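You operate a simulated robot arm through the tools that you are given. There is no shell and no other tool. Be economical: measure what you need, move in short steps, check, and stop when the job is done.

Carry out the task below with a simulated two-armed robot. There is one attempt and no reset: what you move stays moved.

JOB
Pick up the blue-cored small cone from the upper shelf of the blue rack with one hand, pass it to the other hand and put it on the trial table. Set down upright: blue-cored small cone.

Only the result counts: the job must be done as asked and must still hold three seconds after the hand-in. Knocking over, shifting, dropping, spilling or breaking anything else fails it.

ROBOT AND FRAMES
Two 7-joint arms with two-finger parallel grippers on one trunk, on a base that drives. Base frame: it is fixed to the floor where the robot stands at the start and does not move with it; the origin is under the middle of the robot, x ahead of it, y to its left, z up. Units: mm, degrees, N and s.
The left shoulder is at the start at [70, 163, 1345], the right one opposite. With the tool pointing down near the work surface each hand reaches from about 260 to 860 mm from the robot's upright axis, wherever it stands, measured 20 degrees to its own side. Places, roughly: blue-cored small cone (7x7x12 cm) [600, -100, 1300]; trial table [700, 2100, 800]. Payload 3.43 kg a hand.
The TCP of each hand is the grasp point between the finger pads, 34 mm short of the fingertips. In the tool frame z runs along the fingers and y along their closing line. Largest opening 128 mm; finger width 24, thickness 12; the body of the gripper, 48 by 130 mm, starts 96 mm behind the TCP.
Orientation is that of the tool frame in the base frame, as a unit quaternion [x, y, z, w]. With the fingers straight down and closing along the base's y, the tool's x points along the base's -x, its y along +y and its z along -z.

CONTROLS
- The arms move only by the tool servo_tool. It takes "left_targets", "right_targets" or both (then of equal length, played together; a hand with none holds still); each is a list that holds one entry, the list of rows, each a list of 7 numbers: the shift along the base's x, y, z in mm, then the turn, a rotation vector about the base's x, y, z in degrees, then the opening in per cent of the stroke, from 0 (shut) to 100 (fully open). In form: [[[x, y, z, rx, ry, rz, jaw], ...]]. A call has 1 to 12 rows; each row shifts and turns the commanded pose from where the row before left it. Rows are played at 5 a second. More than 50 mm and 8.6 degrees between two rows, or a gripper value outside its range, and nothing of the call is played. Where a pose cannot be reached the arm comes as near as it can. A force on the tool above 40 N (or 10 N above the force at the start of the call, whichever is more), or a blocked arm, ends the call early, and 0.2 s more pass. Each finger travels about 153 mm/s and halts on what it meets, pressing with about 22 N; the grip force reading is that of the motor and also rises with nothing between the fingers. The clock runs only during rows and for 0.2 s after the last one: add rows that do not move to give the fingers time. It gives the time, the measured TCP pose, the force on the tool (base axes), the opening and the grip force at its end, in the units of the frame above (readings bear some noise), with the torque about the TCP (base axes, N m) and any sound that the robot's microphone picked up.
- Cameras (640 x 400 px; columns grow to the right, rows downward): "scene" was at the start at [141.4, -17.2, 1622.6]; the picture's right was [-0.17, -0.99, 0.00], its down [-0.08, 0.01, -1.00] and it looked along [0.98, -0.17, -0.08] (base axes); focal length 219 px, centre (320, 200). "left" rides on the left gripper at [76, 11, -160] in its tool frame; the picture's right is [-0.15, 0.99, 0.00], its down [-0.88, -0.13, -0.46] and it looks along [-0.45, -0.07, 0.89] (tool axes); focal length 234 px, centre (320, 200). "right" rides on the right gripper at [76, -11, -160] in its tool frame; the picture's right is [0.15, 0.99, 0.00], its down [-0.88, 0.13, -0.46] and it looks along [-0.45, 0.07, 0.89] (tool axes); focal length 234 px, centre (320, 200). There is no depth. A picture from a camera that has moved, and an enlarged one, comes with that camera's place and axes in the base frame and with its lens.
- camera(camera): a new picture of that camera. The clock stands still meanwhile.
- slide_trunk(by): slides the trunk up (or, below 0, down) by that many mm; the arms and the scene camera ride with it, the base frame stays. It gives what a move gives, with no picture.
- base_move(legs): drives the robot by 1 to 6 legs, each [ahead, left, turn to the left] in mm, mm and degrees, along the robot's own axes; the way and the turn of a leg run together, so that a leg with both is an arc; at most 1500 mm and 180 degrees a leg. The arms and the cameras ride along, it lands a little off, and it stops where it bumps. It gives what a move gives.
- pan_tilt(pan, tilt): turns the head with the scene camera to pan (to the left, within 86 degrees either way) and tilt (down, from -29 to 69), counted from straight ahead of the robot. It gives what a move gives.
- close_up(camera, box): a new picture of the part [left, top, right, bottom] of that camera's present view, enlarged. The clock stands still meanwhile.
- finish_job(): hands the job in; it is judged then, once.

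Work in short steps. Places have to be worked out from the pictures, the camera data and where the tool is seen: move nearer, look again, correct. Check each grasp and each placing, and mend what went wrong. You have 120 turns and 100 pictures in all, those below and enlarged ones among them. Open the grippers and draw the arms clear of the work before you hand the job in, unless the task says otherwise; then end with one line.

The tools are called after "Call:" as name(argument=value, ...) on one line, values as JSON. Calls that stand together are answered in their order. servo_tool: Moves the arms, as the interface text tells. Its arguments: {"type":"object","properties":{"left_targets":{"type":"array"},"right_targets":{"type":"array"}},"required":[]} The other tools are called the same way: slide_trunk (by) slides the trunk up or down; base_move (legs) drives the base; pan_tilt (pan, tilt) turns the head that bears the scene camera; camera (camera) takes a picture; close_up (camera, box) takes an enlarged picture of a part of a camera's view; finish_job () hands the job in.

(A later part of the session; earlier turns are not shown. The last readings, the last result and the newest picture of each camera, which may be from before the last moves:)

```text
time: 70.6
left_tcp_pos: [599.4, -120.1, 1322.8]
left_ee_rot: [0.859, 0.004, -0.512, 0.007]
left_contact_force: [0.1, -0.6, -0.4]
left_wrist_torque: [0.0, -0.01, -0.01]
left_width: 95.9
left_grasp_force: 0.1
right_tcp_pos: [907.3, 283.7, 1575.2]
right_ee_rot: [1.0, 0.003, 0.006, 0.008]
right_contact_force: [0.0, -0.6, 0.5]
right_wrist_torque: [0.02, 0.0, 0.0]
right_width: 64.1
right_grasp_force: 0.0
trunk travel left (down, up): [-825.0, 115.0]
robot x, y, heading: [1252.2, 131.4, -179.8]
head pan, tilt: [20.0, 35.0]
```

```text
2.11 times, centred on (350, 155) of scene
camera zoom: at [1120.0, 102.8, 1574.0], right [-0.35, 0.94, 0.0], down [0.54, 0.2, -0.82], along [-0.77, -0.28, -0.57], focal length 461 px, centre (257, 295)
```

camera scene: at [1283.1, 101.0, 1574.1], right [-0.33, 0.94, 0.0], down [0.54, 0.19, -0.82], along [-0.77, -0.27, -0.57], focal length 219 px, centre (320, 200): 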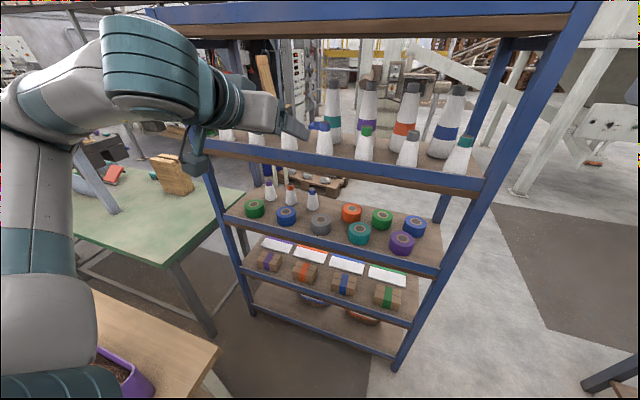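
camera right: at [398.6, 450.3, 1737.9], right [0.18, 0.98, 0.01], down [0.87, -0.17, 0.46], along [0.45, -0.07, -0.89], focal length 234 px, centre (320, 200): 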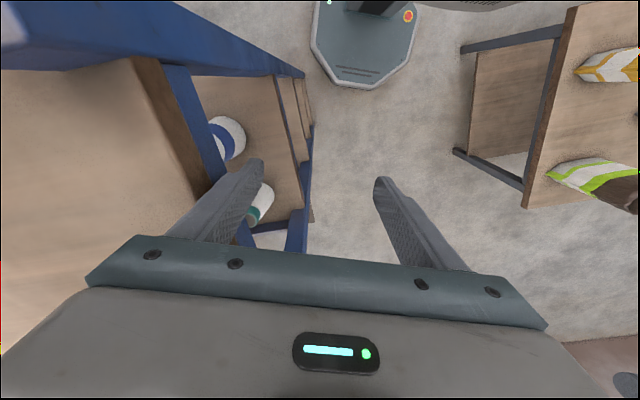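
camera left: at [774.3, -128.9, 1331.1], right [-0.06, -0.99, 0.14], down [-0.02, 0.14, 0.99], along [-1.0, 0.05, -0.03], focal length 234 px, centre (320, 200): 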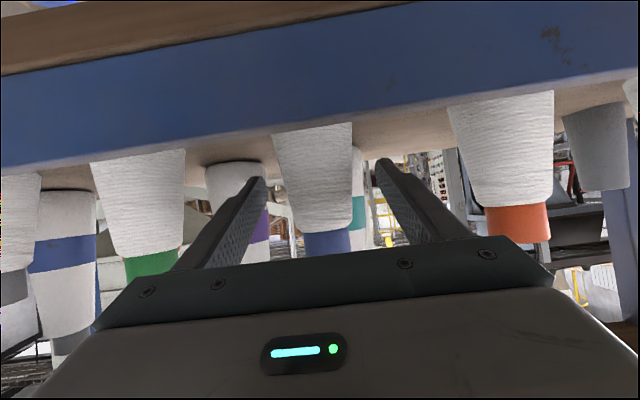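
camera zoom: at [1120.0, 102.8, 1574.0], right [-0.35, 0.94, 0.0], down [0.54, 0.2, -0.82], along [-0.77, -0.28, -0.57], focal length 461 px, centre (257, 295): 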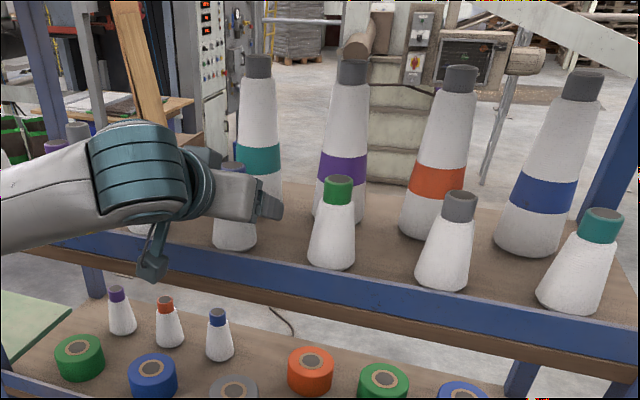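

The cone sits between the fingers. I close gently, allowing rows for the fingers to travel.

Call:
servo_tool(left_targets=[[[0, 0, 0, 0, 0, 0, 45], [0, 0, 0, 0, 0, 0, 30], [0, 0, 0, 0, 0, 0, 15], [0, 0, 0, 0, 0, 0, 0], [0, 0, 0, 0, 0, 0, 0]]])

Call:
camera(camera="left")

```text
time: 71.8
left_tcp_pos: [598.3, -118.3, 1322.8]
left_ee_rot: [0.859, 0.004, -0.512, 0.008]
left_contact_force: [-0.4, 0.5, 0.1]
left_wrist_torque: [0.06, 0.01, 0.03]
left_width: 50.8
left_grasp_force: 22.2
right_tcp_pos: [907.6, 284.6, 1574.7]
right_ee_rot: [1.0, 0.003, 0.006, 0.007]
right_contact_force: [-0.4, -1.4, 0.7]
right_wrist_torque: [-0.05, -0.01, -0.01]
right_width: 64.0
right_grasp_force: 0.0
trunk travel left (down, up): [-825.0, 115.0]
robot x, y, heading: [1251.2, 134.2, -179.7]
head pan, tilt: [20.0, 35.0]
```

```text
68 pictures are left
camera left: at [774.5, -128.8, 1331.4], right [-0.06, -0.99, 0.14], down [-0.02, 0.14, 0.99], along [-1.0, 0.05, -0.03], focal length 234 px, centre (320, 200)
```

left: 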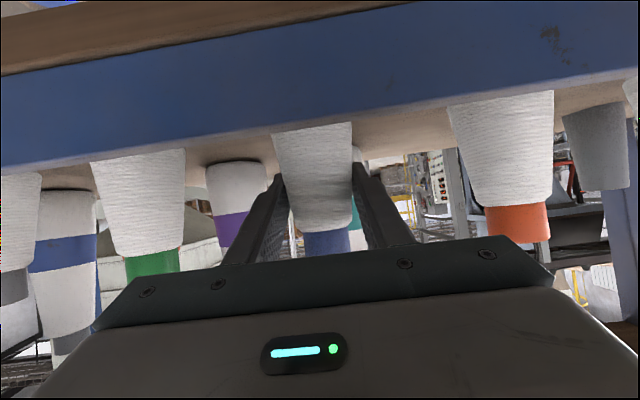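

Gripped at 50.8 mm width, as expected. I lift it 60 mm slowly and check.

Call:
servo_tool(left_targets=[[[0, 0, 10, 0, 0, 0, 0], [0, 0, 20, 0, 0, 0, 0], [0, 0, 20, 0, 0, 0, 0], [0, 0, 20, 0, 0, 0, 0], [0, 0, 0, 0, 0, 0, 0]]])

Call:
camera(camera="left")

```text
time: 73.0
left_tcp_pos: [599.6, -121.1, 1392.8]
left_ee_rot: [0.859, 0.004, -0.511, 0.007]
left_contact_force: [-0.1, 0.4, -1.9]
left_wrist_torque: [0.02, -0.04, 0.01]
left_width: 32.5
left_grasp_force: 22.4
right_tcp_pos: [907.7, 284.2, 1574.3]
right_ee_rot: [1.0, 0.002, 0.007, 0.009]
right_contact_force: [-0.4, 0.0, -0.8]
right_wrist_torque: [0.0, 0.0, 0.02]
right_width: 64.2
right_grasp_force: 0.1
trunk travel left (down, up): [-825.0, 115.0]
robot x, y, heading: [1249.2, 133.9, -179.5]
head pan, tilt: [20.0, 35.0]
```

```text
67 pictures are left
camera left: at [775.7, -129.7, 1400.8], right [-0.06, -0.99, 0.14], down [-0.02, 0.14, 0.99], along [-1.0, 0.05, -0.03], focal length 234 px, centre (320, 200)
```

left: 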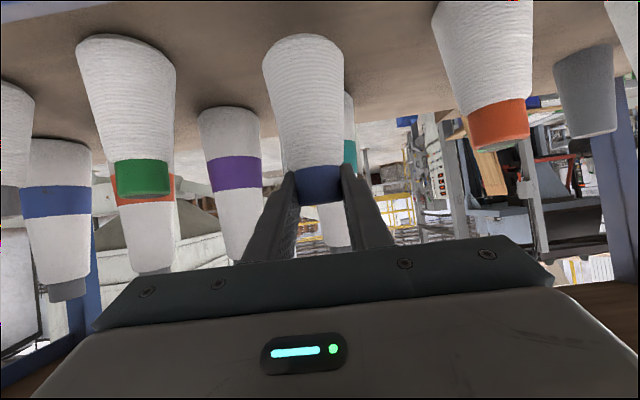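

The width shrank to 32.5, so the fingers slid up the taper to the core. I check whether the cone left the shelf at all.

Call:
close_up(camera="scene", box=[220, 80, 380, 180])

Call:
close_up(camera="left", box=[220, 20, 420, 260])

```text
4.00 times, centred on (300, 130) of scene
camera zoom: at [1120.0, 102.8, 1574.0], right [-0.35, 0.94, 0.0], down [0.54, 0.2, -0.82], along [-0.77, -0.28, -0.57], focal length 876 px, centre (400, 480)
```

zoom: 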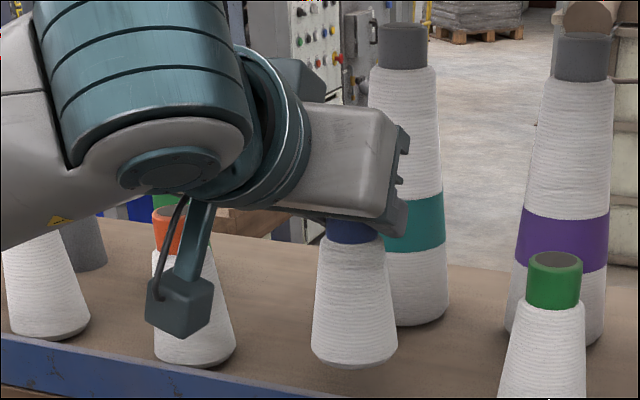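

```text
1.67 times, centred on (320, 140) of left
camera zoom: at [775.7, -129.7, 1400.8], right [-0.06, -0.99, 0.14], down [-0.02, 0.14, 0.99], along [-1.0, 0.05, -0.03], focal length 390 px, centre (320, 300)
```

zoom: 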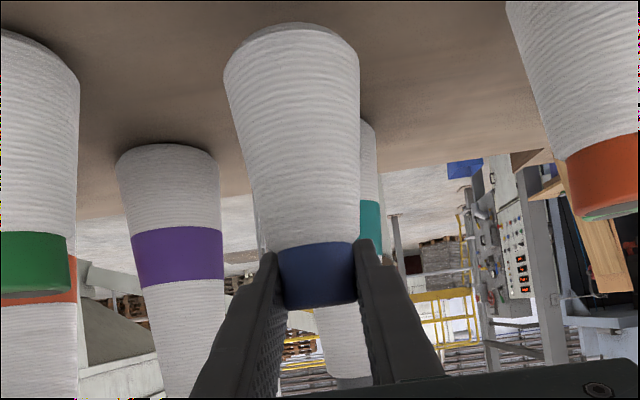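

The cone is lifted about 20 mm and held by its cylindrical core. The core grip is stable, and the taper is slippery. I raise it gently another 65 mm to clear the rail, then check the grip.

Call:
servo_tool(left_targets=[[[0, 0, 8, 0, 0, 0, 0], [0, 0, 12, 0, 0, 0, 0], [0, 0, 15, 0, 0, 0, 0], [0, 0, 15, 0, 0, 0, 0], [0, 0, 12, 0, 0, 0, 0], [0, 0, 8, 0, 0, 0, 0], [0, 0, 0, 0, 0, 0, 0]]])

Call:
camera(camera="left")

Call:
close_up(camera="scene", box=[220, 40, 400, 180])

```text
time: 74.6
left_tcp_pos: [597.2, -122.4, 1461.2]
left_ee_rot: [0.86, 0.004, -0.51, 0.008]
left_contact_force: [0.3, 0.2, -1.8]
left_wrist_torque: [-0.01, 0.02, -0.03]
left_width: 32.8
left_grasp_force: 22.4
right_tcp_pos: [906.9, 284.2, 1575.0]
right_ee_rot: [1.0, 0.003, 0.005, 0.007]
right_contact_force: [-0.1, 1.3, -1.1]
right_wrist_torque: [0.03, 0.0, 0.0]
right_width: 63.8
right_grasp_force: 0.0
trunk travel left (down, up): [-825.0, 115.0]
robot x, y, heading: [1252.6, 136.7, -179.6]
head pan, tilt: [20.0, 35.0]
```

```text
64 pictures are left
camera left: at [774.3, -131.0, 1471.2], right [-0.06, -0.99, 0.14], down [-0.02, 0.14, 0.99], along [-1.0, 0.05, -0.03], focal length 234 px, centre (320, 200)
```

left: 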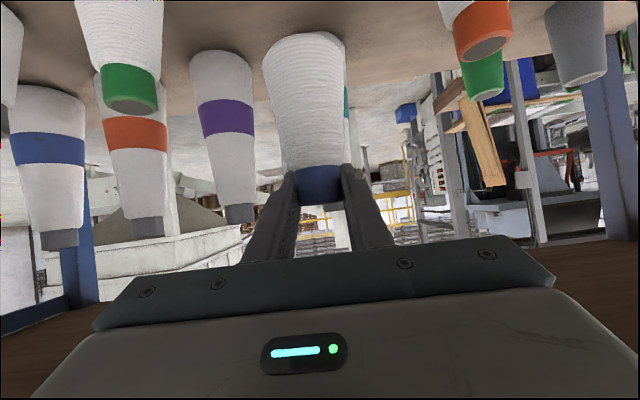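

```text
2.86 times, centred on (310, 110) of scene
camera zoom: at [1119.7, 102.7, 1573.9], right [-0.35, 0.94, 0.0], down [0.54, 0.2, -0.82], along [-0.77, -0.28, -0.57], focal length 626 px, centre (349, 457)
```

zoom: 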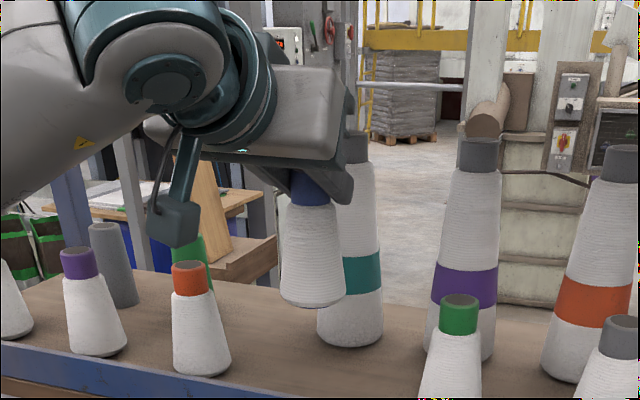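

Firmly held, with the weight reading about 1.8 N and the base at z≈1350, well above the rail. I back the base out of the rack.

Call:
base_move(legs=[[-330, 0, 0]])

Call:
camera(camera="scene")

```text
time: 76.8
left_tcp_pos: [930.6, -122.0, 1461.5]
left_ee_rot: [0.86, 0.005, -0.509, 0.008]
left_contact_force: [-0.9, -0.2, -1.3]
left_wrist_torque: [0.03, 0.0, 0.03]
left_width: 32.7
left_grasp_force: 21.9
right_tcp_pos: [1237.6, 285.4, 1572.9]
right_ee_rot: [1.0, 0.003, 0.007, 0.008]
right_contact_force: [0.5, 0.1, 0.6]
right_wrist_torque: [0.02, -0.01, 0.0]
right_width: 64.0
right_grasp_force: 0.1
trunk travel left (down, up): [-825.0, 115.0]
robot x, y, heading: [1587.0, 135.9, -179.5]
head pan, tilt: [20.0, 35.0]
```

```text
62 pictures are left
camera scene: at [1451.7, 104.4, 1573.7], right [-0.35, 0.94, 0.0], down [0.54, 0.2, -0.82], along [-0.77, -0.28, -0.58], focal length 219 px, centre (320, 200)
```

scene: 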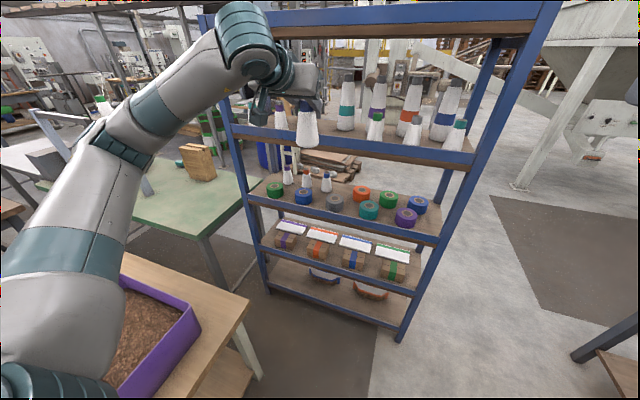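

Clear of the rack. I bring the cone in front of the robot's middle for the handover.

Call:
servo_tool(left_targets=[[[0, 20, 0, 0, 0, 0, 0], [4, 35, -4, 0, 0, 0, 0], [4, 35, -4, 0, 0, 0, 0], [4, 35, -4, 0, 0, 0, 0], [4, 35, -4, 0, 0, 0, 0], [4, 35, -4, 0, 0, 0, 0], [0, 15, 0, 0, 0, 0, 0], [0, 0, 0, 0, 0, 0, 0]]])

Call:
pan_tilt(pan=5, tilt=25)

Call:
camera(camera="scene")

```text
time: 78.6
left_tcp_pos: [952.5, 89.2, 1443.0]
left_ee_rot: [0.859, 0.005, -0.511, 0.008]
left_contact_force: [0.2, -0.4, -1.4]
left_wrist_torque: [-0.01, -0.03, 0.0]
left_width: 32.6
left_grasp_force: 21.8
right_tcp_pos: [1241.4, 285.3, 1574.6]
right_ee_rot: [1.0, 0.003, 0.007, 0.008]
right_contact_force: [0.9, -0.4, -0.1]
right_wrist_torque: [-0.03, 0.0, 0.01]
right_width: 64.3
right_grasp_force: 0.1
trunk travel left (down, up): [-825.0, 115.0]
robot x, y, heading: [1587.7, 134.4, -179.5]
head pan, tilt: [20.0, 35.0]
```

```text
time: 79.4
left_tcp_pos: [952.4, 88.0, 1444.8]
left_ee_rot: [0.86, 0.005, -0.511, 0.008]
left_contact_force: [-0.5, -0.5, -1.6]
left_wrist_torque: [0.03, 0.0, -0.02]
left_width: 32.7
left_grasp_force: 21.7
right_tcp_pos: [1242.2, 285.2, 1573.9]
right_ee_rot: [1.0, 0.004, 0.007, 0.007]
right_contact_force: [-0.3, 0.3, -0.6]
right_wrist_torque: [-0.01, 0.02, 0.0]
right_width: 63.9
right_grasp_force: 0.1
trunk travel left (down, up): [-825.0, 115.0]
robot x, y, heading: [1589.8, 136.7, -179.6]
head pan, tilt: [5.0, 25.0]
```

```text
61 pictures are left
camera scene: at [1445.2, 126.6, 1589.7], right [-0.09, 1.0, 0.0], down [0.42, 0.04, -0.91], along [-0.9, -0.09, -0.42], focal length 219 px, centre (320, 200)
```

scene: 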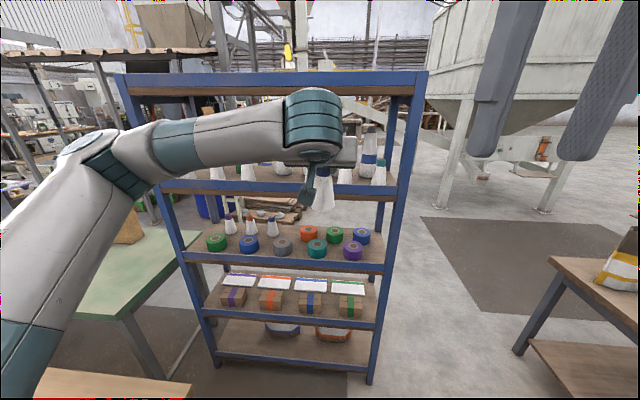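

Now I bring the right hand in above and beside the cone, yawed 90° so its fingers will close along x, between the left fingers.

Call:
servo_tool(right_targets=[[[-20, 0, 15, 0, 0, 8.2, 60], [-25, 0, 15, 0, 0, 8.2, 60], [-25, 0, 15, 0, 0, 8.2, 60], [-25, 0, 15, 0, 0, 8.2, 60], [-25, 0, 10, 0, 0, 8.2, 60], [-25, -5, 0, 0, 0, 8.2, 60], [-25, -10, 0, 0, 0, 8.2, 60], [-25, -10, 0, 0, 0, 8.2, 60], [-25, -10, 0, 0, 0, 8.2, 60], [-25, -10, 0, 0, 0, 8.2, 60], [-25, -10, 0, 0, 0, 8.0, 60], [-20, 0, 0, 0, 0, 0, 60]]])

Call:
camera(camera="right")

Call:
camera(camera="scene")

```text
time: 82.0
left_tcp_pos: [951.2, 88.2, 1443.5]
left_ee_rot: [0.86, 0.005, -0.51, 0.008]
left_contact_force: [0.4, -0.1, -2.1]
left_wrist_torque: [-0.01, 0.03, 0.01]
left_width: 32.9
left_grasp_force: 22.0
right_tcp_pos: [973.5, 233.4, 1609.5]
right_ee_rot: [0.704, 0.71, 0.009, 0.001]
right_contact_force: [0.5, 0.6, -0.3]
right_wrist_torque: [0.0, 0.03, -0.04]
right_width: 76.6
right_grasp_force: 0.1
right hand out of reach, approached as far as the arm can: row 10, 11, 12
trunk travel left (down, up): [-825.0, 115.0]
robot x, y, heading: [1585.8, 135.3, -179.4]
head pan, tilt: [5.0, 25.0]
```

```text
60 pictures are left
camera right: at [961.5, 307.1, 1770.1], right [0.99, 0.15, 0.01], down [0.13, -0.89, 0.45], along [0.08, -0.44, -0.89], focal length 234 px, centre (320, 200)
```

right: 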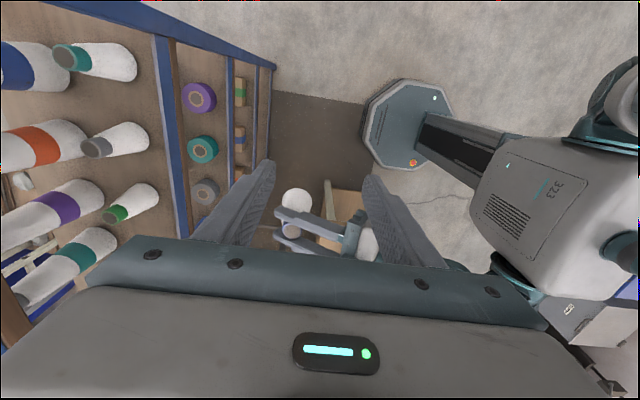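

```text
59 pictures are left
camera scene: at [1444.5, 126.0, 1589.7], right [-0.09, 1.0, 0.0], down [0.42, 0.04, -0.91], along [-0.9, -0.08, -0.42], focal length 219 px, centre (320, 200)
```

scene: 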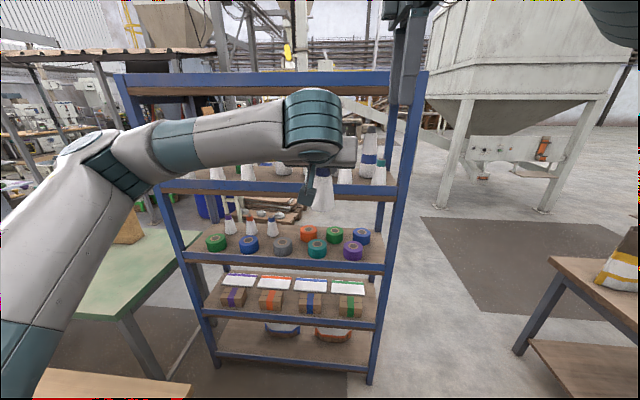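

The right arm is near its limit this high. I bring the cone lower and nearer, towards the right arm, to make the meeting point comfortable.

Call:
servo_tool(left_targets=[[[0, 10, -25, 0, 0, 0, 0], [5, 10, -30, 0, 0, 0, 0], [5, 10, -30, 0, 0, 0, 0], [5, 10, -30, 0, 0, 0, 0], [0, 0, -10, 0, 0, 0, 0]]])

```text
time: 83.2
left_tcp_pos: [966.0, 129.1, 1319.5]
left_ee_rot: [0.86, 0.004, -0.511, 0.007]
left_contact_force: [-0.8, 0.0, -1.5]
left_wrist_torque: [0.01, 0.0, -0.02]
left_width: 32.6
left_grasp_force: 21.6
right_tcp_pos: [975.0, 234.8, 1609.4]
right_ee_rot: [0.704, 0.71, 0.008, -0.001]
right_contact_force: [-0.2, 0.3, -1.3]
right_wrist_torque: [0.01, -0.02, -0.01]
right_width: 76.9
right_grasp_force: 0.0
trunk travel left (down, up): [-825.0, 115.0]
robot x, y, heading: [1588.7, 134.9, -179.7]
head pan, tilt: [5.0, 25.0]
```

The cone is at (966,129), with its core at z≈1301–1327. I move the right hand above it at z≈1450 and check with its camera.

Call:
servo_tool(right_targets=[[[-2, -21, -32, 0, 0, 0, 60], [-2, -21, -32, 0, 0, 0, 60], [-2, -21, -32, 0, 0, 0, 60], [-2, -21, -32, 0, 0, 0, 60], [-1, -21, -32, 0, 0, 0, 60], [0, 0, 0, 0, 0, 0, 60]]])

Call:
camera(camera="right")

Call:
camera(camera="left")

Call:
camera(camera="scene")

```text
time: 84.6
left_tcp_pos: [966.9, 130.5, 1320.1]
left_ee_rot: [0.859, 0.004, -0.511, 0.008]
left_contact_force: [-1.2, 0.5, -1.8]
left_wrist_torque: [0.01, -0.01, 0.01]
left_width: 33.0
left_grasp_force: 22.0
right_tcp_pos: [966.2, 133.6, 1451.2]
right_ee_rot: [0.705, 0.709, 0.01, 0.001]
right_contact_force: [-0.3, 0.9, -0.9]
right_wrist_torque: [-0.03, 0.0, -0.01]
right_width: 76.7
right_grasp_force: 0.0
trunk travel left (down, up): [-825.0, 115.0]
robot x, y, heading: [1583.7, 135.0, -179.6]
head pan, tilt: [5.0, 25.0]
```

```text
58 pictures are left
camera right: at [953.9, 205.4, 1611.5], right [0.99, 0.15, 0.02], down [0.13, -0.89, 0.45], along [0.08, -0.44, -0.89], focal length 234 px, centre (320, 200)
```

right: 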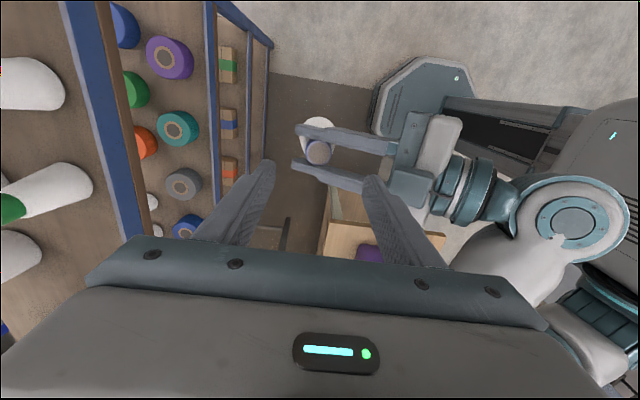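

```text
57 pictures are left
camera left: at [1143.7, 121.3, 1328.5], right [-0.05, -0.99, 0.14], down [-0.02, 0.14, 0.99], along [-1.0, 0.05, -0.03], focal length 234 px, centre (320, 200)
```

left: 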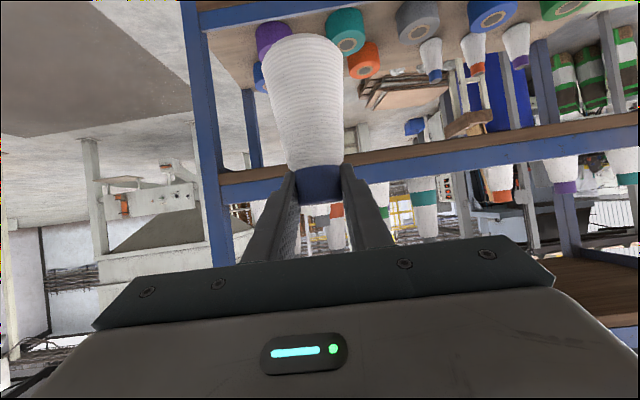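

```text
56 pictures are left
camera scene: at [1445.8, 126.9, 1589.8], right [-0.09, 1.0, 0.0], down [0.42, 0.04, -0.91], along [-0.9, -0.08, -0.42], focal length 219 px, centre (320, 200)
```

scene: 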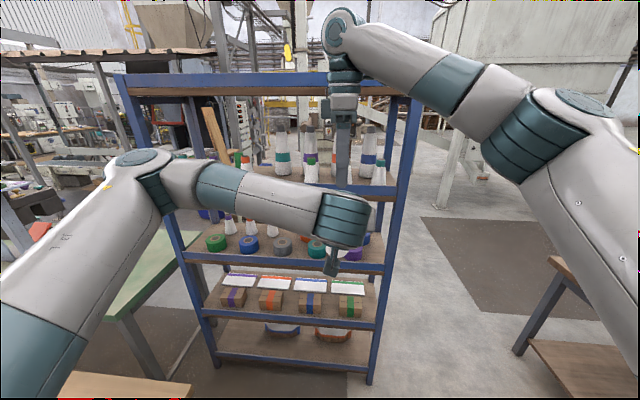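

The right camera puts the core top at (967,131), matching the left TCP. I correct y by -3 and descend to just above the left fingers.

Call:
servo_tool(right_targets=[[[0, -3, -25, 0, 0, 0, 60], [0, 0, -25, 0, 0, 0, 60], [0, 0, -22, 0, 0, 0, 60], [0, 0, 0, 0, 0, 0, 60]]])

Call:
camera(camera="right")

Call:
camera(camera="left")

```text
time: 85.6
left_tcp_pos: [966.3, 128.0, 1320.1]
left_ee_rot: [0.86, 0.005, -0.51, 0.008]
left_contact_force: [0.6, 0.5, -1.0]
left_wrist_torque: [0.04, 0.01, 0.01]
left_width: 32.7
left_grasp_force: 22.5
right_tcp_pos: [967.6, 129.4, 1378.9]
right_ee_rot: [0.705, 0.709, 0.01, 0.001]
right_contact_force: [0.0, -0.2, 0.3]
right_wrist_torque: [0.01, 0.0, 0.0]
right_width: 77.0
right_grasp_force: 0.1
trunk travel left (down, up): [-825.0, 115.0]
robot x, y, heading: [1588.8, 137.4, -179.7]
head pan, tilt: [5.0, 25.0]
```

```text
55 pictures are left
camera right: at [953.1, 201.0, 1538.6], right [0.99, 0.15, 0.02], down [0.13, -0.89, 0.45], along [0.08, -0.44, -0.89], focal length 234 px, centre (320, 200)
```

right: 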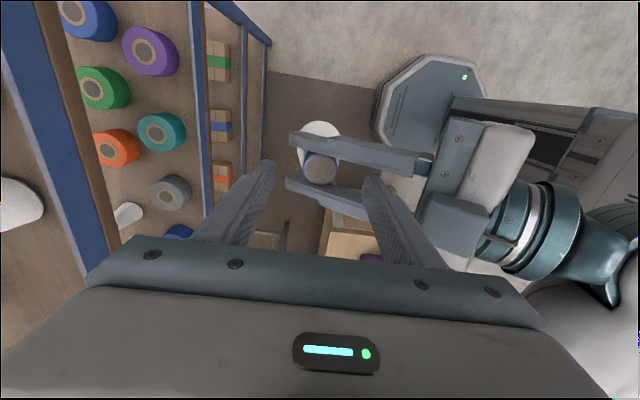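

```text
54 pictures are left
camera left: at [1143.0, 120.7, 1328.2], right [-0.05, -0.99, 0.14], down [-0.02, 0.14, 0.99], along [-1.0, 0.05, -0.03], focal length 234 px, centre (320, 200)
```

left: 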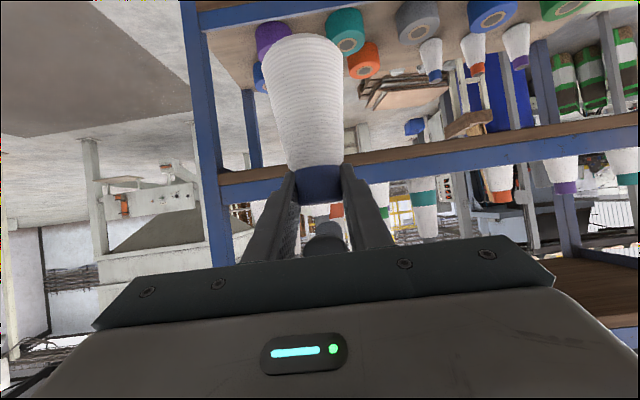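

The left camera shows the right finger centred in the gap between the left fingers. I descend the last 38 mm in small steps.

Call:
servo_tool(right_targets=[[[0, 0, -10, 0, 0, 0, 60], [0, 0, -10, 0, 0, 0, 60], [0, 0, -10, 0, 0, 0, 60], [0, 0, -8, 0, 0, 0, 60], [0, 0, 0, 0, 0, 0, 60]]])

Call:
close_up(camera="left", box=[220, 100, 420, 280])

Call:
close_up(camera="right", box=[200, 80, 480, 280])

```text
time: 86.8
left_tcp_pos: [967.1, 128.5, 1320.0]
left_ee_rot: [0.86, 0.005, -0.511, 0.008]
left_contact_force: [-0.3, 0.5, -1.3]
left_wrist_torque: [0.01, 0.0, -0.01]
left_width: 32.8
left_grasp_force: 22.2
right_tcp_pos: [966.7, 128.2, 1342.5]
right_ee_rot: [0.705, 0.709, 0.01, 0.001]
right_contact_force: [-0.1, 0.5, 1.0]
right_wrist_torque: [-0.01, -0.01, 0.0]
right_width: 76.8
right_grasp_force: 0.1
trunk travel left (down, up): [-825.0, 115.0]
robot x, y, heading: [1587.6, 136.0, -179.8]
head pan, tilt: [5.0, 25.0]
```

```text
2.22 times, centred on (320, 190) of left
camera zoom: at [1143.2, 120.9, 1328.3], right [-0.05, -0.99, 0.14], down [-0.02, 0.14, 0.99], along [-1.0, 0.05, -0.03], focal length 520 px, centre (320, 222)
```

zoom: 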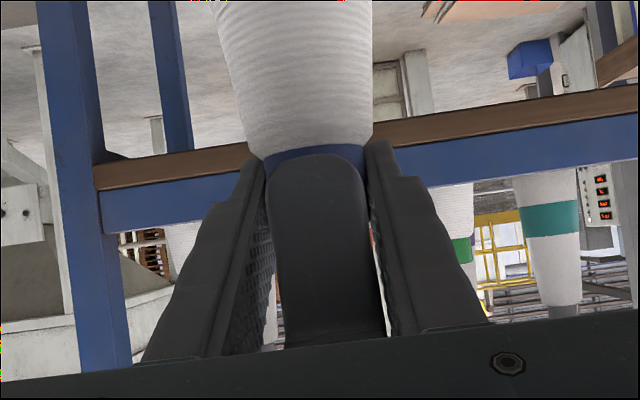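

```text
2.00 times, centred on (340, 180) of right
camera zoom: at [952.5, 200.5, 1502.0], right [0.99, 0.15, 0.02], down [0.13, -0.89, 0.45], along [0.08, -0.44, -0.89], focal length 468 px, centre (280, 240)
```

zoom: 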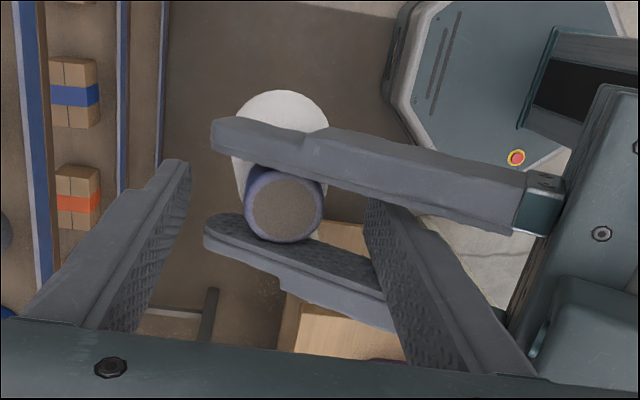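

Both fingers straddle the core with clearance. I close the right hand on it while the left keeps holding.

Call:
servo_tool(right_targets=[[[0, 0, 0, 0, 0, 0, 40], [0, 0, 0, 0, 0, 0, 28], [0, 0, 0, 0, 0, 0, 10], [0, 0, 0, 0, 0, 0, 0], [0, 0, 0, 0, 0, 0, 0]]])

Call:
close_up(camera="right", box=[200, 80, 480, 280])

```text
time: 88.0
left_tcp_pos: [966.0, 128.3, 1320.3]
left_ee_rot: [0.859, 0.005, -0.511, 0.009]
left_contact_force: [-17.5, 0.7, -3.5]
left_wrist_torque: [-0.01, 0.23, 0.03]
left_width: 32.8
left_grasp_force: 21.9
right_tcp_pos: [967.3, 127.4, 1342.1]
right_ee_rot: [0.704, 0.71, 0.01, 0.002]
right_contact_force: [18.8, -1.0, 1.6]
right_wrist_torque: [-0.02, -0.64, -0.11]
right_width: 32.8
right_grasp_force: 21.9
trunk travel left (down, up): [-825.0, 115.0]
robot x, y, heading: [1585.5, 137.9, -179.5]
head pan, tilt: [5.0, 25.0]
```

```text
2.00 times, centred on (340, 180) of right
camera zoom: at [952.6, 200.2, 1502.0], right [0.99, 0.15, 0.02], down [0.13, -0.89, 0.45], along [0.09, -0.44, -0.89], focal length 468 px, centre (280, 240)
```

zoom: 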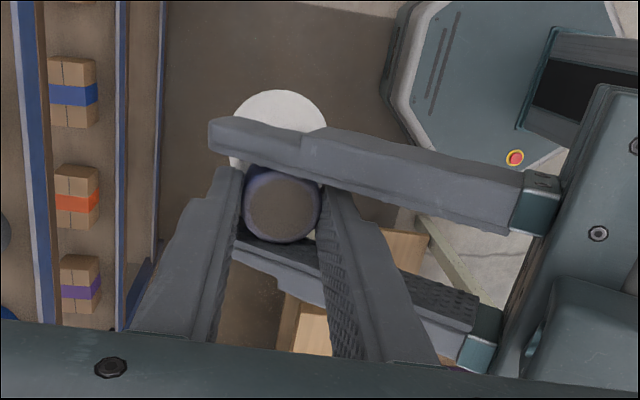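

Both hands grip at 32.8 mm. There is an 18 N sideways load between them, so I nudge the right hand +x to relax it before the left releases.

Call:
servo_tool(right_targets=[[[1.5, 0, 0, 0, 0, 0, 0], [0, 0, 0, 0, 0, 0, 0]]])

```text
time: 88.6
left_tcp_pos: [966.5, 130.1, 1320.2]
left_ee_rot: [0.86, 0.005, -0.51, 0.009]
left_contact_force: [-11.6, -0.1, -3.1]
left_wrist_torque: [-0.01, 0.14, 0.08]
left_width: 32.7
left_grasp_force: 22.0
right_tcp_pos: [967.2, 126.9, 1340.8]
right_ee_rot: [0.704, 0.71, 0.011, 0.001]
right_contact_force: [12.0, -0.6, 1.1]
right_wrist_torque: [-0.01, -0.36, -0.05]
right_width: 32.6
right_grasp_force: 21.9
trunk travel left (down, up): [-825.0, 115.0]
robot x, y, heading: [1584.8, 139.5, -179.3]
head pan, tilt: [5.0, 25.0]
```

Call:
servo_tool(right_targets=[[[2.5, 0, 0, 0, 0, 0, 0], [0, 0, 0, 0, 0, 0, 0]]])

```text
time: 89.2
left_tcp_pos: [966.7, 130.3, 1319.1]
left_ee_rot: [0.86, 0.004, -0.51, 0.008]
left_contact_force: [8.1, -0.6, 0.8]
left_wrist_torque: [0.01, -0.07, -0.03]
left_width: 32.7
left_grasp_force: 22.0
right_tcp_pos: [967.9, 127.1, 1341.6]
right_ee_rot: [0.706, 0.708, 0.009, 0.001]
right_contact_force: [-7.6, -0.3, -0.2]
right_wrist_torque: [0.01, 0.26, 0.0]
right_width: 32.7
right_grasp_force: 21.6
trunk travel left (down, up): [-825.0, 115.0]
robot x, y, heading: [1585.3, 135.1, -179.7]
head pan, tilt: [5.0, 25.0]
```

The load is near balance (about 8 N the other way). I trim -1 mm and then open the left hand.

Call:
servo_tool(left_targets=[[[0, 0, 0, 0, 0, 0, 0], [0, 0, 0, 0, 0, 0, 35], [0, 0, 0, 0, 0, 0, 55], [0, 0, 0, 0, 0, 0, 60], [0, 0, 0, 0, 0, 0, 60]]], right_targets=[[[-1, 0, 0, 0, 0, 0, 0], [0, 0, 0, 0, 0, 0, 0], [0, 0, 0, 0, 0, 0, 0], [0, 0, 0, 0, 0, 0, 0], [0, 0, 0, 0, 0, 0, 0]]])

Call:
camera(camera="left")

Call:
camera(camera="right")

```text
time: 90.4
left_tcp_pos: [967.2, 129.1, 1318.3]
left_ee_rot: [0.859, 0.004, -0.511, 0.007]
left_contact_force: [0.4, -0.5, 0.0]
left_wrist_torque: [-0.01, 0.0, 0.01]
left_width: 76.9
left_grasp_force: 0.1
right_tcp_pos: [968.3, 127.0, 1341.2]
right_ee_rot: [0.705, 0.709, 0.01, 0.001]
right_contact_force: [0.2, 0.9, -0.1]
right_wrist_torque: [0.01, 0.0, 0.0]
right_width: 32.8
right_grasp_force: 21.9
trunk travel left (down, up): [-825.0, 115.0]
robot x, y, heading: [1583.9, 137.5, -179.6]
head pan, tilt: [5.0, 25.0]
```

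```text
50 pictures are left
camera left: at [1143.1, 121.0, 1328.3], right [-0.05, -0.99, 0.14], down [-0.02, 0.14, 0.99], along [-1.0, 0.05, -0.03], focal length 234 px, centre (320, 200)
```

left: 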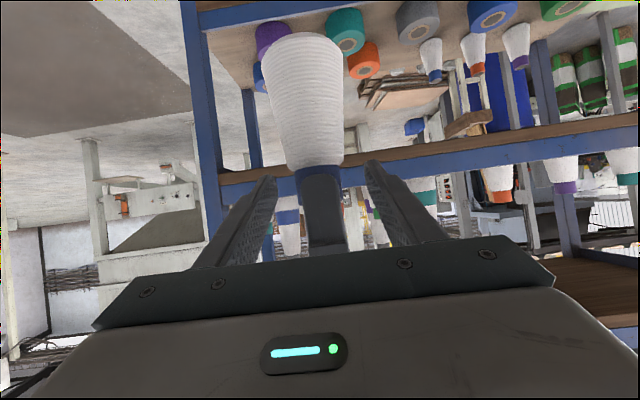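

```text
49 pictures are left
camera right: at [954.6, 200.6, 1502.0], right [0.99, 0.15, 0.02], down [0.13, -0.89, 0.45], along [0.08, -0.44, -0.89], focal length 234 px, centre (320, 200)
```

right: 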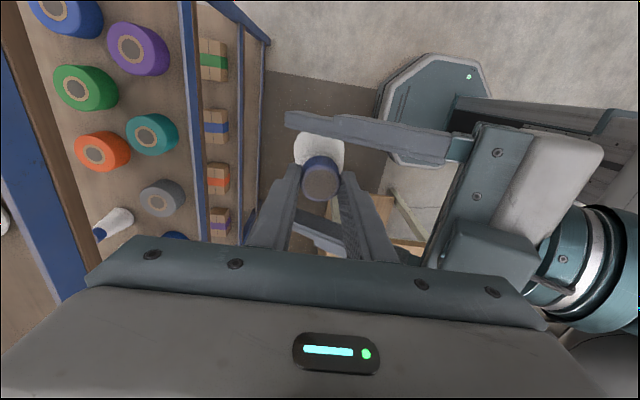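

The right hand now holds the cone alone. I separate the hands along x.

Call:
servo_tool(left_targets=[[[8, 0, 0, 0, 0, 0, 70], [10, 0, 0, 0, 0, 0, 70], [10, 0, 0, 0, 0, 0, 70], [10, 0, 0, 0, 0, 0, 70], [5, 0, 0, 0, 0, 0, 70], [0, 0, 0, 0, 0, 0, 70]]], right_targets=[[[-10, 0, 2, 0, 0, 0, 0], [-18, 0, 3, 0, 0, 0, 0], [-22, 0, 3, 0, 0, 0, 0], [-22, 0, 3, 0, 0, 0, 0], [-15, 0, 0, 0, 0, 0, 0], [-8, 0, 0, 0, 0, 0, 0]]])

Call:
camera(camera="right")

```text
time: 91.8
left_tcp_pos: [1010.2, 129.6, 1319.1]
left_ee_rot: [0.86, 0.005, -0.51, 0.008]
left_contact_force: [-0.8, -0.3, 0.0]
left_wrist_torque: [0.01, 0.01, 0.01]
left_width: 89.9
left_grasp_force: 0.0
right_tcp_pos: [872.3, 127.7, 1351.8]
right_ee_rot: [0.705, 0.71, 0.01, 0.002]
right_contact_force: [-0.1, 0.3, -1.8]
right_wrist_torque: [0.0, 0.0, 0.01]
right_width: 32.6
right_grasp_force: 21.6
trunk travel left (down, up): [-825.0, 115.0]
robot x, y, heading: [1584.5, 133.9, -179.7]
head pan, tilt: [5.0, 25.0]
```

```text
48 pictures are left
camera right: at [858.6, 200.3, 1512.7], right [0.99, 0.15, 0.02], down [0.13, -0.89, 0.45], along [0.08, -0.44, -0.89], focal length 234 px, centre (320, 200)
```

right: 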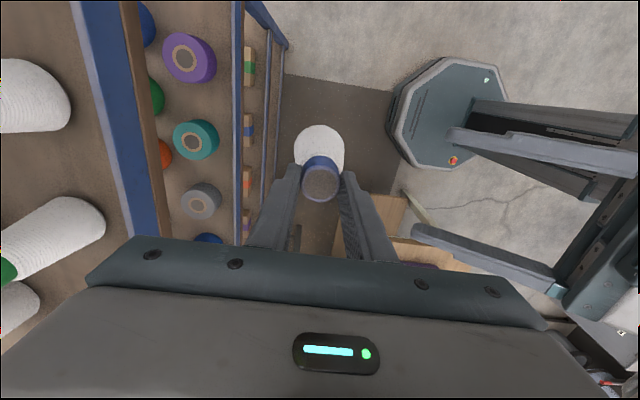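

Handover done: the cone hangs upright in the right hand, and the rack is untouched. I draw the left hand aside, then back up and look towards the trial table.

Call:
servo_tool(left_targets=[[[0, -30, 10, 0, 0, 0, 70], [0, -35, 10, 0, 0, 0, 70], [0, -35, 10, 0, 0, 0, 70], [0, -35, 10, 0, 0, 0, 70]]])

Call:
base_move(legs=[[-150, 0, 0], [0, -500, 0]])

Call:
pan_tilt(pan=-40, tilt=30)

Call:
camera(camera="scene")

```text
time: 92.8
left_tcp_pos: [1011.1, -8.7, 1357.4]
left_ee_rot: [0.859, 0.006, -0.511, 0.009]
left_contact_force: [-0.1, -0.8, -0.2]
left_wrist_torque: [0.03, 0.03, -0.05]
left_width: 89.6
left_grasp_force: 0.1
right_tcp_pos: [871.7, 125.6, 1351.9]
right_ee_rot: [0.705, 0.709, 0.011, 0.001]
right_contact_force: [-0.4, 0.1, -1.5]
right_wrist_torque: [0.06, 0.02, -0.01]
right_width: 32.8
right_grasp_force: 22.1
trunk travel left (down, up): [-825.0, 115.0]
robot x, y, heading: [1586.5, 137.7, -179.8]
head pan, tilt: [5.0, 25.0]
```

```text
time: 96.7
left_tcp_pos: [1161.0, 494.7, 1356.0]
left_ee_rot: [0.86, 0.004, -0.511, 0.007]
left_contact_force: [0.1, -0.5, 0.0]
left_wrist_torque: [0.0, 0.02, 0.02]
left_width: 89.7
left_grasp_force: 0.0
right_tcp_pos: [1025.7, 628.9, 1352.7]
right_ee_rot: [0.706, 0.708, 0.01, 0.001]
right_contact_force: [-1.2, -0.7, -1.8]
right_wrist_torque: [-0.01, 0.03, 0.02]
right_width: 32.7
right_grasp_force: 22.1
trunk travel left (down, up): [-825.0, 115.0]
robot x, y, heading: [1739.8, 638.3, -179.8]
head pan, tilt: [5.0, 25.0]
```

```text
time: 97.8
left_tcp_pos: [1160.0, 494.4, 1357.3]
left_ee_rot: [0.86, 0.003, -0.511, 0.007]
left_contact_force: [0.1, -1.0, -0.5]
left_wrist_torque: [0.0, -0.02, -0.02]
left_width: 89.4
left_grasp_force: 0.0
right_tcp_pos: [1025.5, 629.8, 1350.7]
right_ee_rot: [0.706, 0.708, 0.01, 0.001]
right_contact_force: [0.8, 0.5, -2.9]
right_wrist_torque: [0.0, 0.0, -0.02]
right_width: 32.9
right_grasp_force: 21.9
trunk travel left (down, up): [-825.0, 115.0]
robot x, y, heading: [1739.2, 636.9, -179.7]
head pan, tilt: [-40.0, 30.0]
```

```text
47 pictures are left
camera scene: at [1619.4, 693.6, 1581.8], right [0.64, 0.77, 0.0], down [0.38, -0.32, -0.87], along [-0.67, 0.55, -0.5], focal length 219 px, centre (320, 200)
```

scene: 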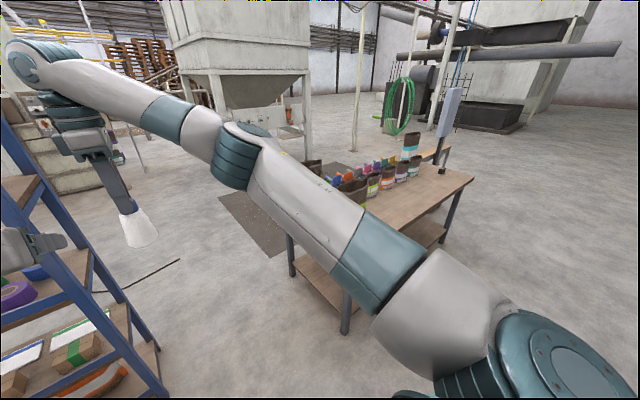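

The strip of tabletop on this side (towards x≈1050) looks free. I strafe further to face it.

Call:
base_move(legs=[[0, -800, 0], [0, -450, 0]])

Call:
pan_tilt(pan=0, tilt=35)

Call:
camera(camera="scene")

```text
time: 104.5
left_tcp_pos: [1140.0, 1737.4, 1357.4]
left_ee_rot: [0.86, 0.013, -0.511, 0.013]
left_contact_force: [0.6, -0.8, -0.6]
left_wrist_torque: [0.02, 0.0, -0.01]
left_width: 89.6
left_grasp_force: 0.0
right_tcp_pos: [1002.8, 1868.8, 1353.2]
right_ee_rot: [0.697, 0.717, 0.011, 0.0]
right_contact_force: [0.9, -0.2, -2.5]
right_wrist_torque: [-0.02, 0.03, 0.0]
right_width: 32.4
right_grasp_force: 22.0
trunk travel left (down, up): [-825.0, 115.0]
robot x, y, heading: [1717.6, 1891.7, -178.3]
head pan, tilt: [-40.0, 30.0]
```

```text
time: 105.5
left_tcp_pos: [1140.3, 1740.5, 1356.3]
left_ee_rot: [0.86, 0.013, -0.51, 0.013]
left_contact_force: [0.2, -0.3, 0.3]
left_wrist_torque: [0.03, 0.02, 0.0]
left_width: 89.6
left_grasp_force: 0.0
right_tcp_pos: [1002.2, 1870.9, 1352.5]
right_ee_rot: [0.697, 0.717, 0.011, 0.0]
right_contact_force: [-0.8, -0.7, -1.2]
right_wrist_torque: [0.02, 0.04, 0.0]
right_width: 32.5
right_grasp_force: 21.8
trunk travel left (down, up): [-825.0, 115.0]
robot x, y, heading: [1717.3, 1892.9, -178.7]
head pan, tilt: [0.0, 35.0]
```

```text
46 pictures are left
camera scene: at [1578.0, 1889.4, 1574.0], right [-0.02, 1.0, 0.0], down [0.57, 0.01, -0.82], along [-0.82, -0.02, -0.57], focal length 219 px, centre (320, 200)
```

scene: 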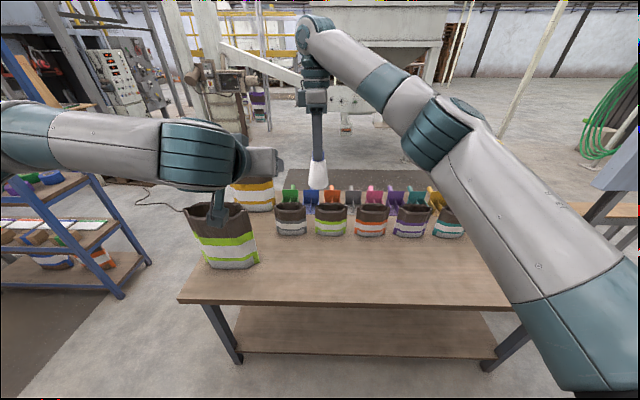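

The free patch is in front of the small bags: roughly x 780–1080, y 1650–2250. I raise the left hand out of the way, lower the trunk and triangulate the table height.

Call:
servo_tool(left_targets=[[[0, -20, 40, 0, 0, 0, 70], [0, -20, 40, 0, 0, 0, 70], [0, -20, 40, 0, 0, 0, 70], [0, -20, 40, 0, 0, 0, 70], [0, -20, 40, 0, 0, 0, 70]]])

Call:
slide_trunk(by=-300)

Call:
camera(camera="scene")

Call:
camera(camera="right")

```text
time: 106.7
left_tcp_pos: [1140.3, 1637.8, 1557.9]
left_ee_rot: [0.86, 0.013, -0.511, 0.013]
left_contact_force: [-0.9, -0.6, 0.8]
left_wrist_torque: [0.02, -0.01, -0.02]
left_width: 89.6
left_grasp_force: 0.0
right_tcp_pos: [1002.6, 1869.7, 1353.4]
right_ee_rot: [0.698, 0.717, 0.011, 0.0]
right_contact_force: [0.0, -0.2, -1.5]
right_wrist_torque: [-0.01, -0.01, 0.0]
right_width: 32.8
right_grasp_force: 21.7
trunk travel left (down, up): [-825.0, 115.0]
robot x, y, heading: [1714.8, 1894.7, -178.6]
head pan, tilt: [0.0, 35.0]
```

```text
time: 109.7
left_tcp_pos: [1139.6, 1637.5, 1258.7]
left_ee_rot: [0.859, 0.014, -0.511, 0.014]
left_contact_force: [1.3, 0.4, -0.2]
left_wrist_torque: [-0.02, 0.02, 0.0]
left_width: 89.6
left_grasp_force: 0.0
right_tcp_pos: [1003.1, 1869.1, 1052.3]
right_ee_rot: [0.698, 0.716, 0.01, 0.002]
right_contact_force: [0.7, 0.1, -1.6]
right_wrist_torque: [-0.01, -0.01, -0.01]
right_width: 32.3
right_grasp_force: 22.1
trunk travel left (down, up): [-525.0, 415.0]
robot x, y, heading: [1718.9, 1897.3, -178.7]
head pan, tilt: [0.0, 35.0]
```

```text
45 pictures are left
camera scene: at [1578.3, 1889.8, 1274.0], right [-0.03, 1.0, 0.0], down [0.57, 0.01, -0.82], along [-0.82, -0.02, -0.57], focal length 219 px, centre (320, 200)
```

scene: 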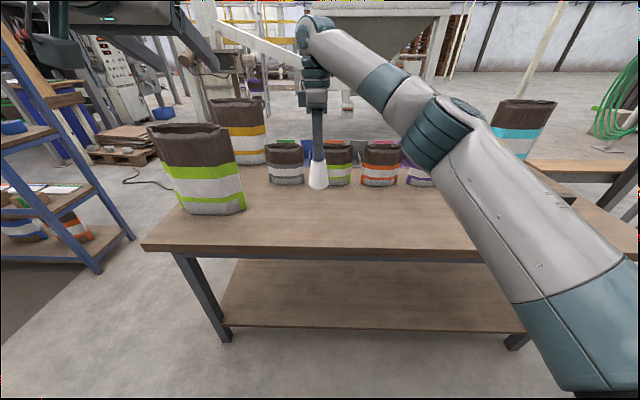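

```text
44 pictures are left
camera right: at [987.7, 1943.4, 1213.0], right [0.98, 0.17, 0.02], down [0.15, -0.88, 0.45], along [0.09, -0.44, -0.89], focal length 234 px, centre (320, 200)
```

right: 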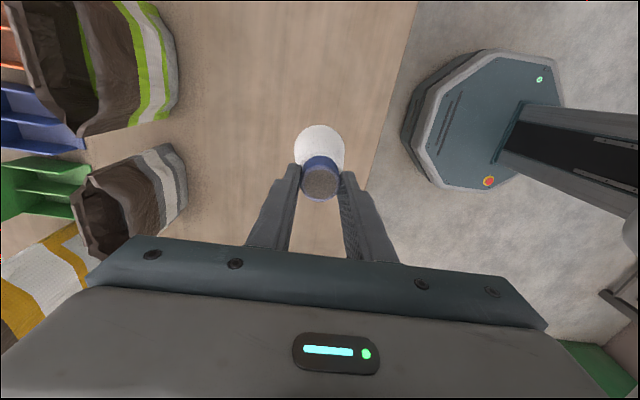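

The table top comes out at z≈730 and its near edge at x≈1081. I move the cone inward to x≈940 and down to about 40 mm above the surface.

Call:
servo_tool(right_targets=[[[-12, 2, -25, 0, 0, 0, 0], [-13, 2, -30, 0, 0, 0, 0], [-13, 2, -30, 0, 0, 0, 0], [-13, 2, -30, 0, 0, 0, 0], [-12, 2, -25, 0, 0, 0, 0], [0, 0, 0, 0, 0, 0, 0]]])

Call:
close_up(camera="scene", box=[230, 100, 430, 260])

Call:
camera(camera="right")

```text
time: 111.1
left_tcp_pos: [1139.0, 1638.6, 1257.6]
left_ee_rot: [0.86, 0.013, -0.511, 0.014]
left_contact_force: [-0.2, -0.4, -0.3]
left_wrist_torque: [-0.02, -0.01, 0.01]
left_width: 89.8
left_grasp_force: 0.0
right_tcp_pos: [938.5, 1881.9, 911.6]
right_ee_rot: [0.698, 0.716, 0.01, 0.001]
right_contact_force: [0.9, 0.3, -2.1]
right_wrist_torque: [0.02, 0.01, 0.0]
right_width: 32.5
right_grasp_force: 22.3
trunk travel left (down, up): [-525.0, 415.0]
robot x, y, heading: [1714.6, 1898.4, -178.3]
head pan, tilt: [0.0, 35.0]
```

```text
2.50 times, centred on (330, 180) of scene
camera zoom: at [1578.5, 1889.9, 1274.0], right [-0.03, 1.0, 0.0], down [0.57, 0.01, -0.82], along [-0.82, -0.02, -0.57], focal length 548 px, centre (295, 250)
```

zoom: 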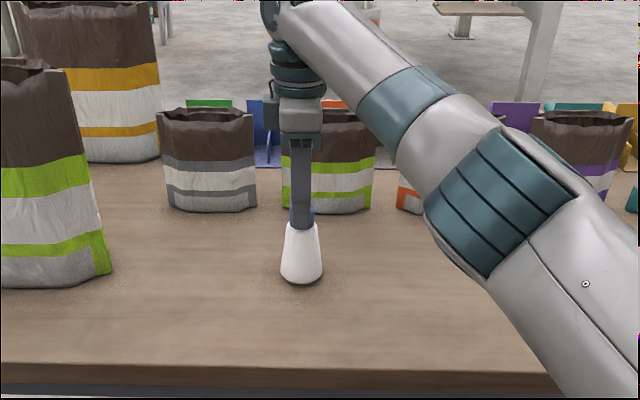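

```text
42 pictures are left
camera right: at [924.6, 1955.6, 1071.8], right [0.98, 0.17, 0.02], down [0.15, -0.88, 0.45], along [0.09, -0.44, -0.89], focal length 234 px, centre (320, 200)
```

right: 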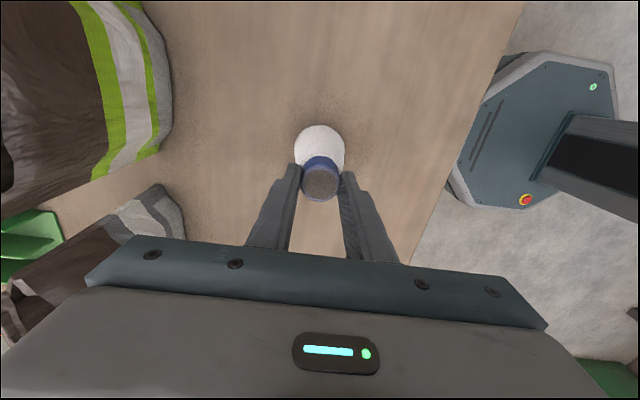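

Close to the surface, as its contact shadow is visible. I descend in small steps and watch the force.

Call:
servo_tool(right_targets=[[[0, 0, -8, 0, 0, 0, 0], [0, 0, -8, 0, 0, 0, 0], [0, 0, -6, 0, 0, 0, 0], [0, 0, 0, 0, 0, 0, 0]]])

Call:
close_up(camera="scene", box=[280, 160, 380, 240])

```text
time: 111.8
left_tcp_pos: [1141.7, 1639.0, 1258.4]
left_ee_rot: [0.859, 0.013, -0.512, 0.013]
left_contact_force: [-0.6, 0.0, 0.1]
left_wrist_torque: [-0.02, 0.02, 0.02]
left_width: 89.6
left_grasp_force: 0.0
right_tcp_pos: [938.4, 1882.0, 902.9]
right_ee_rot: [0.697, 0.717, 0.005, -0.003]
right_contact_force: [4.5, 0.4, 17.7]
right_wrist_torque: [0.12, -0.45, 0.04]
right_width: 32.9
right_grasp_force: 21.8
trunk travel left (down, up): [-525.0, 415.0]
robot x, y, heading: [1715.6, 1896.1, -178.8]
head pan, tilt: [0.0, 35.0]
stopped in row 3 (right hand): the force on the tool passed its limit (the readings are from after the stop); the commanded pose is now the measured one
```

```text
5.00 times, centred on (330, 200) of scene
camera zoom: at [1580.3, 1889.9, 1274.1], right [-0.03, 1.0, 0.0], down [0.57, 0.01, -0.82], along [-0.82, -0.02, -0.57], focal length 1095 px, centre (270, 200)
```

zoom: 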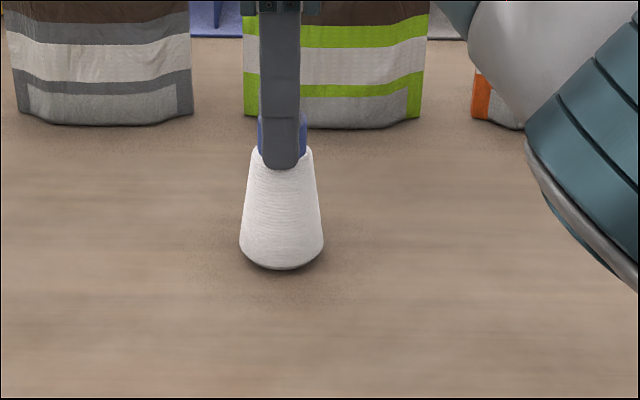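

The cone touched down at TCP z≈903 (17.7 N upward). I ease the press by raising 2 mm and check the load before opening.

Call:
servo_tool(right_targets=[[[0, 0, 2, 0, 0, 0, 0], [0, 0, 0, 0, 0, 0, 0]]])

```text
time: 112.4
left_tcp_pos: [1140.4, 1638.5, 1258.8]
left_ee_rot: [0.859, 0.013, -0.512, 0.013]
left_contact_force: [-0.7, 0.6, -0.1]
left_wrist_torque: [0.03, 0.0, -0.01]
left_width: 89.4
left_grasp_force: 0.0
right_tcp_pos: [939.9, 1881.7, 903.4]
right_ee_rot: [0.696, 0.718, 0.005, -0.002]
right_contact_force: [3.2, -1.5, 13.2]
right_wrist_torque: [-0.05, 0.02, 0.01]
right_width: 32.7
right_grasp_force: 21.2
trunk travel left (down, up): [-525.0, 415.0]
robot x, y, heading: [1716.5, 1895.2, -178.4]
head pan, tilt: [0.0, 35.0]
```

Call:
servo_tool(right_targets=[[[0, 0, 2.5, 0, 0, 0, 0], [0, 0, 0, 0, 0, 0, 0]]])

```text
time: 113.0
left_tcp_pos: [1139.2, 1638.5, 1257.7]
left_ee_rot: [0.859, 0.013, -0.511, 0.013]
left_contact_force: [0.2, 0.2, 0.2]
left_wrist_torque: [-0.01, -0.04, -0.02]
left_width: 89.4
left_grasp_force: 0.1
right_tcp_pos: [937.6, 1882.4, 905.0]
right_ee_rot: [0.697, 0.717, 0.007, -0.001]
right_contact_force: [1.4, -0.6, 1.4]
right_wrist_torque: [-0.12, -0.06, 0.06]
right_width: 32.8
right_grasp_force: 21.9
trunk travel left (down, up): [-525.0, 415.0]
robot x, y, heading: [1715.5, 1895.8, -178.4]
head pan, tilt: [0.0, 35.0]
```

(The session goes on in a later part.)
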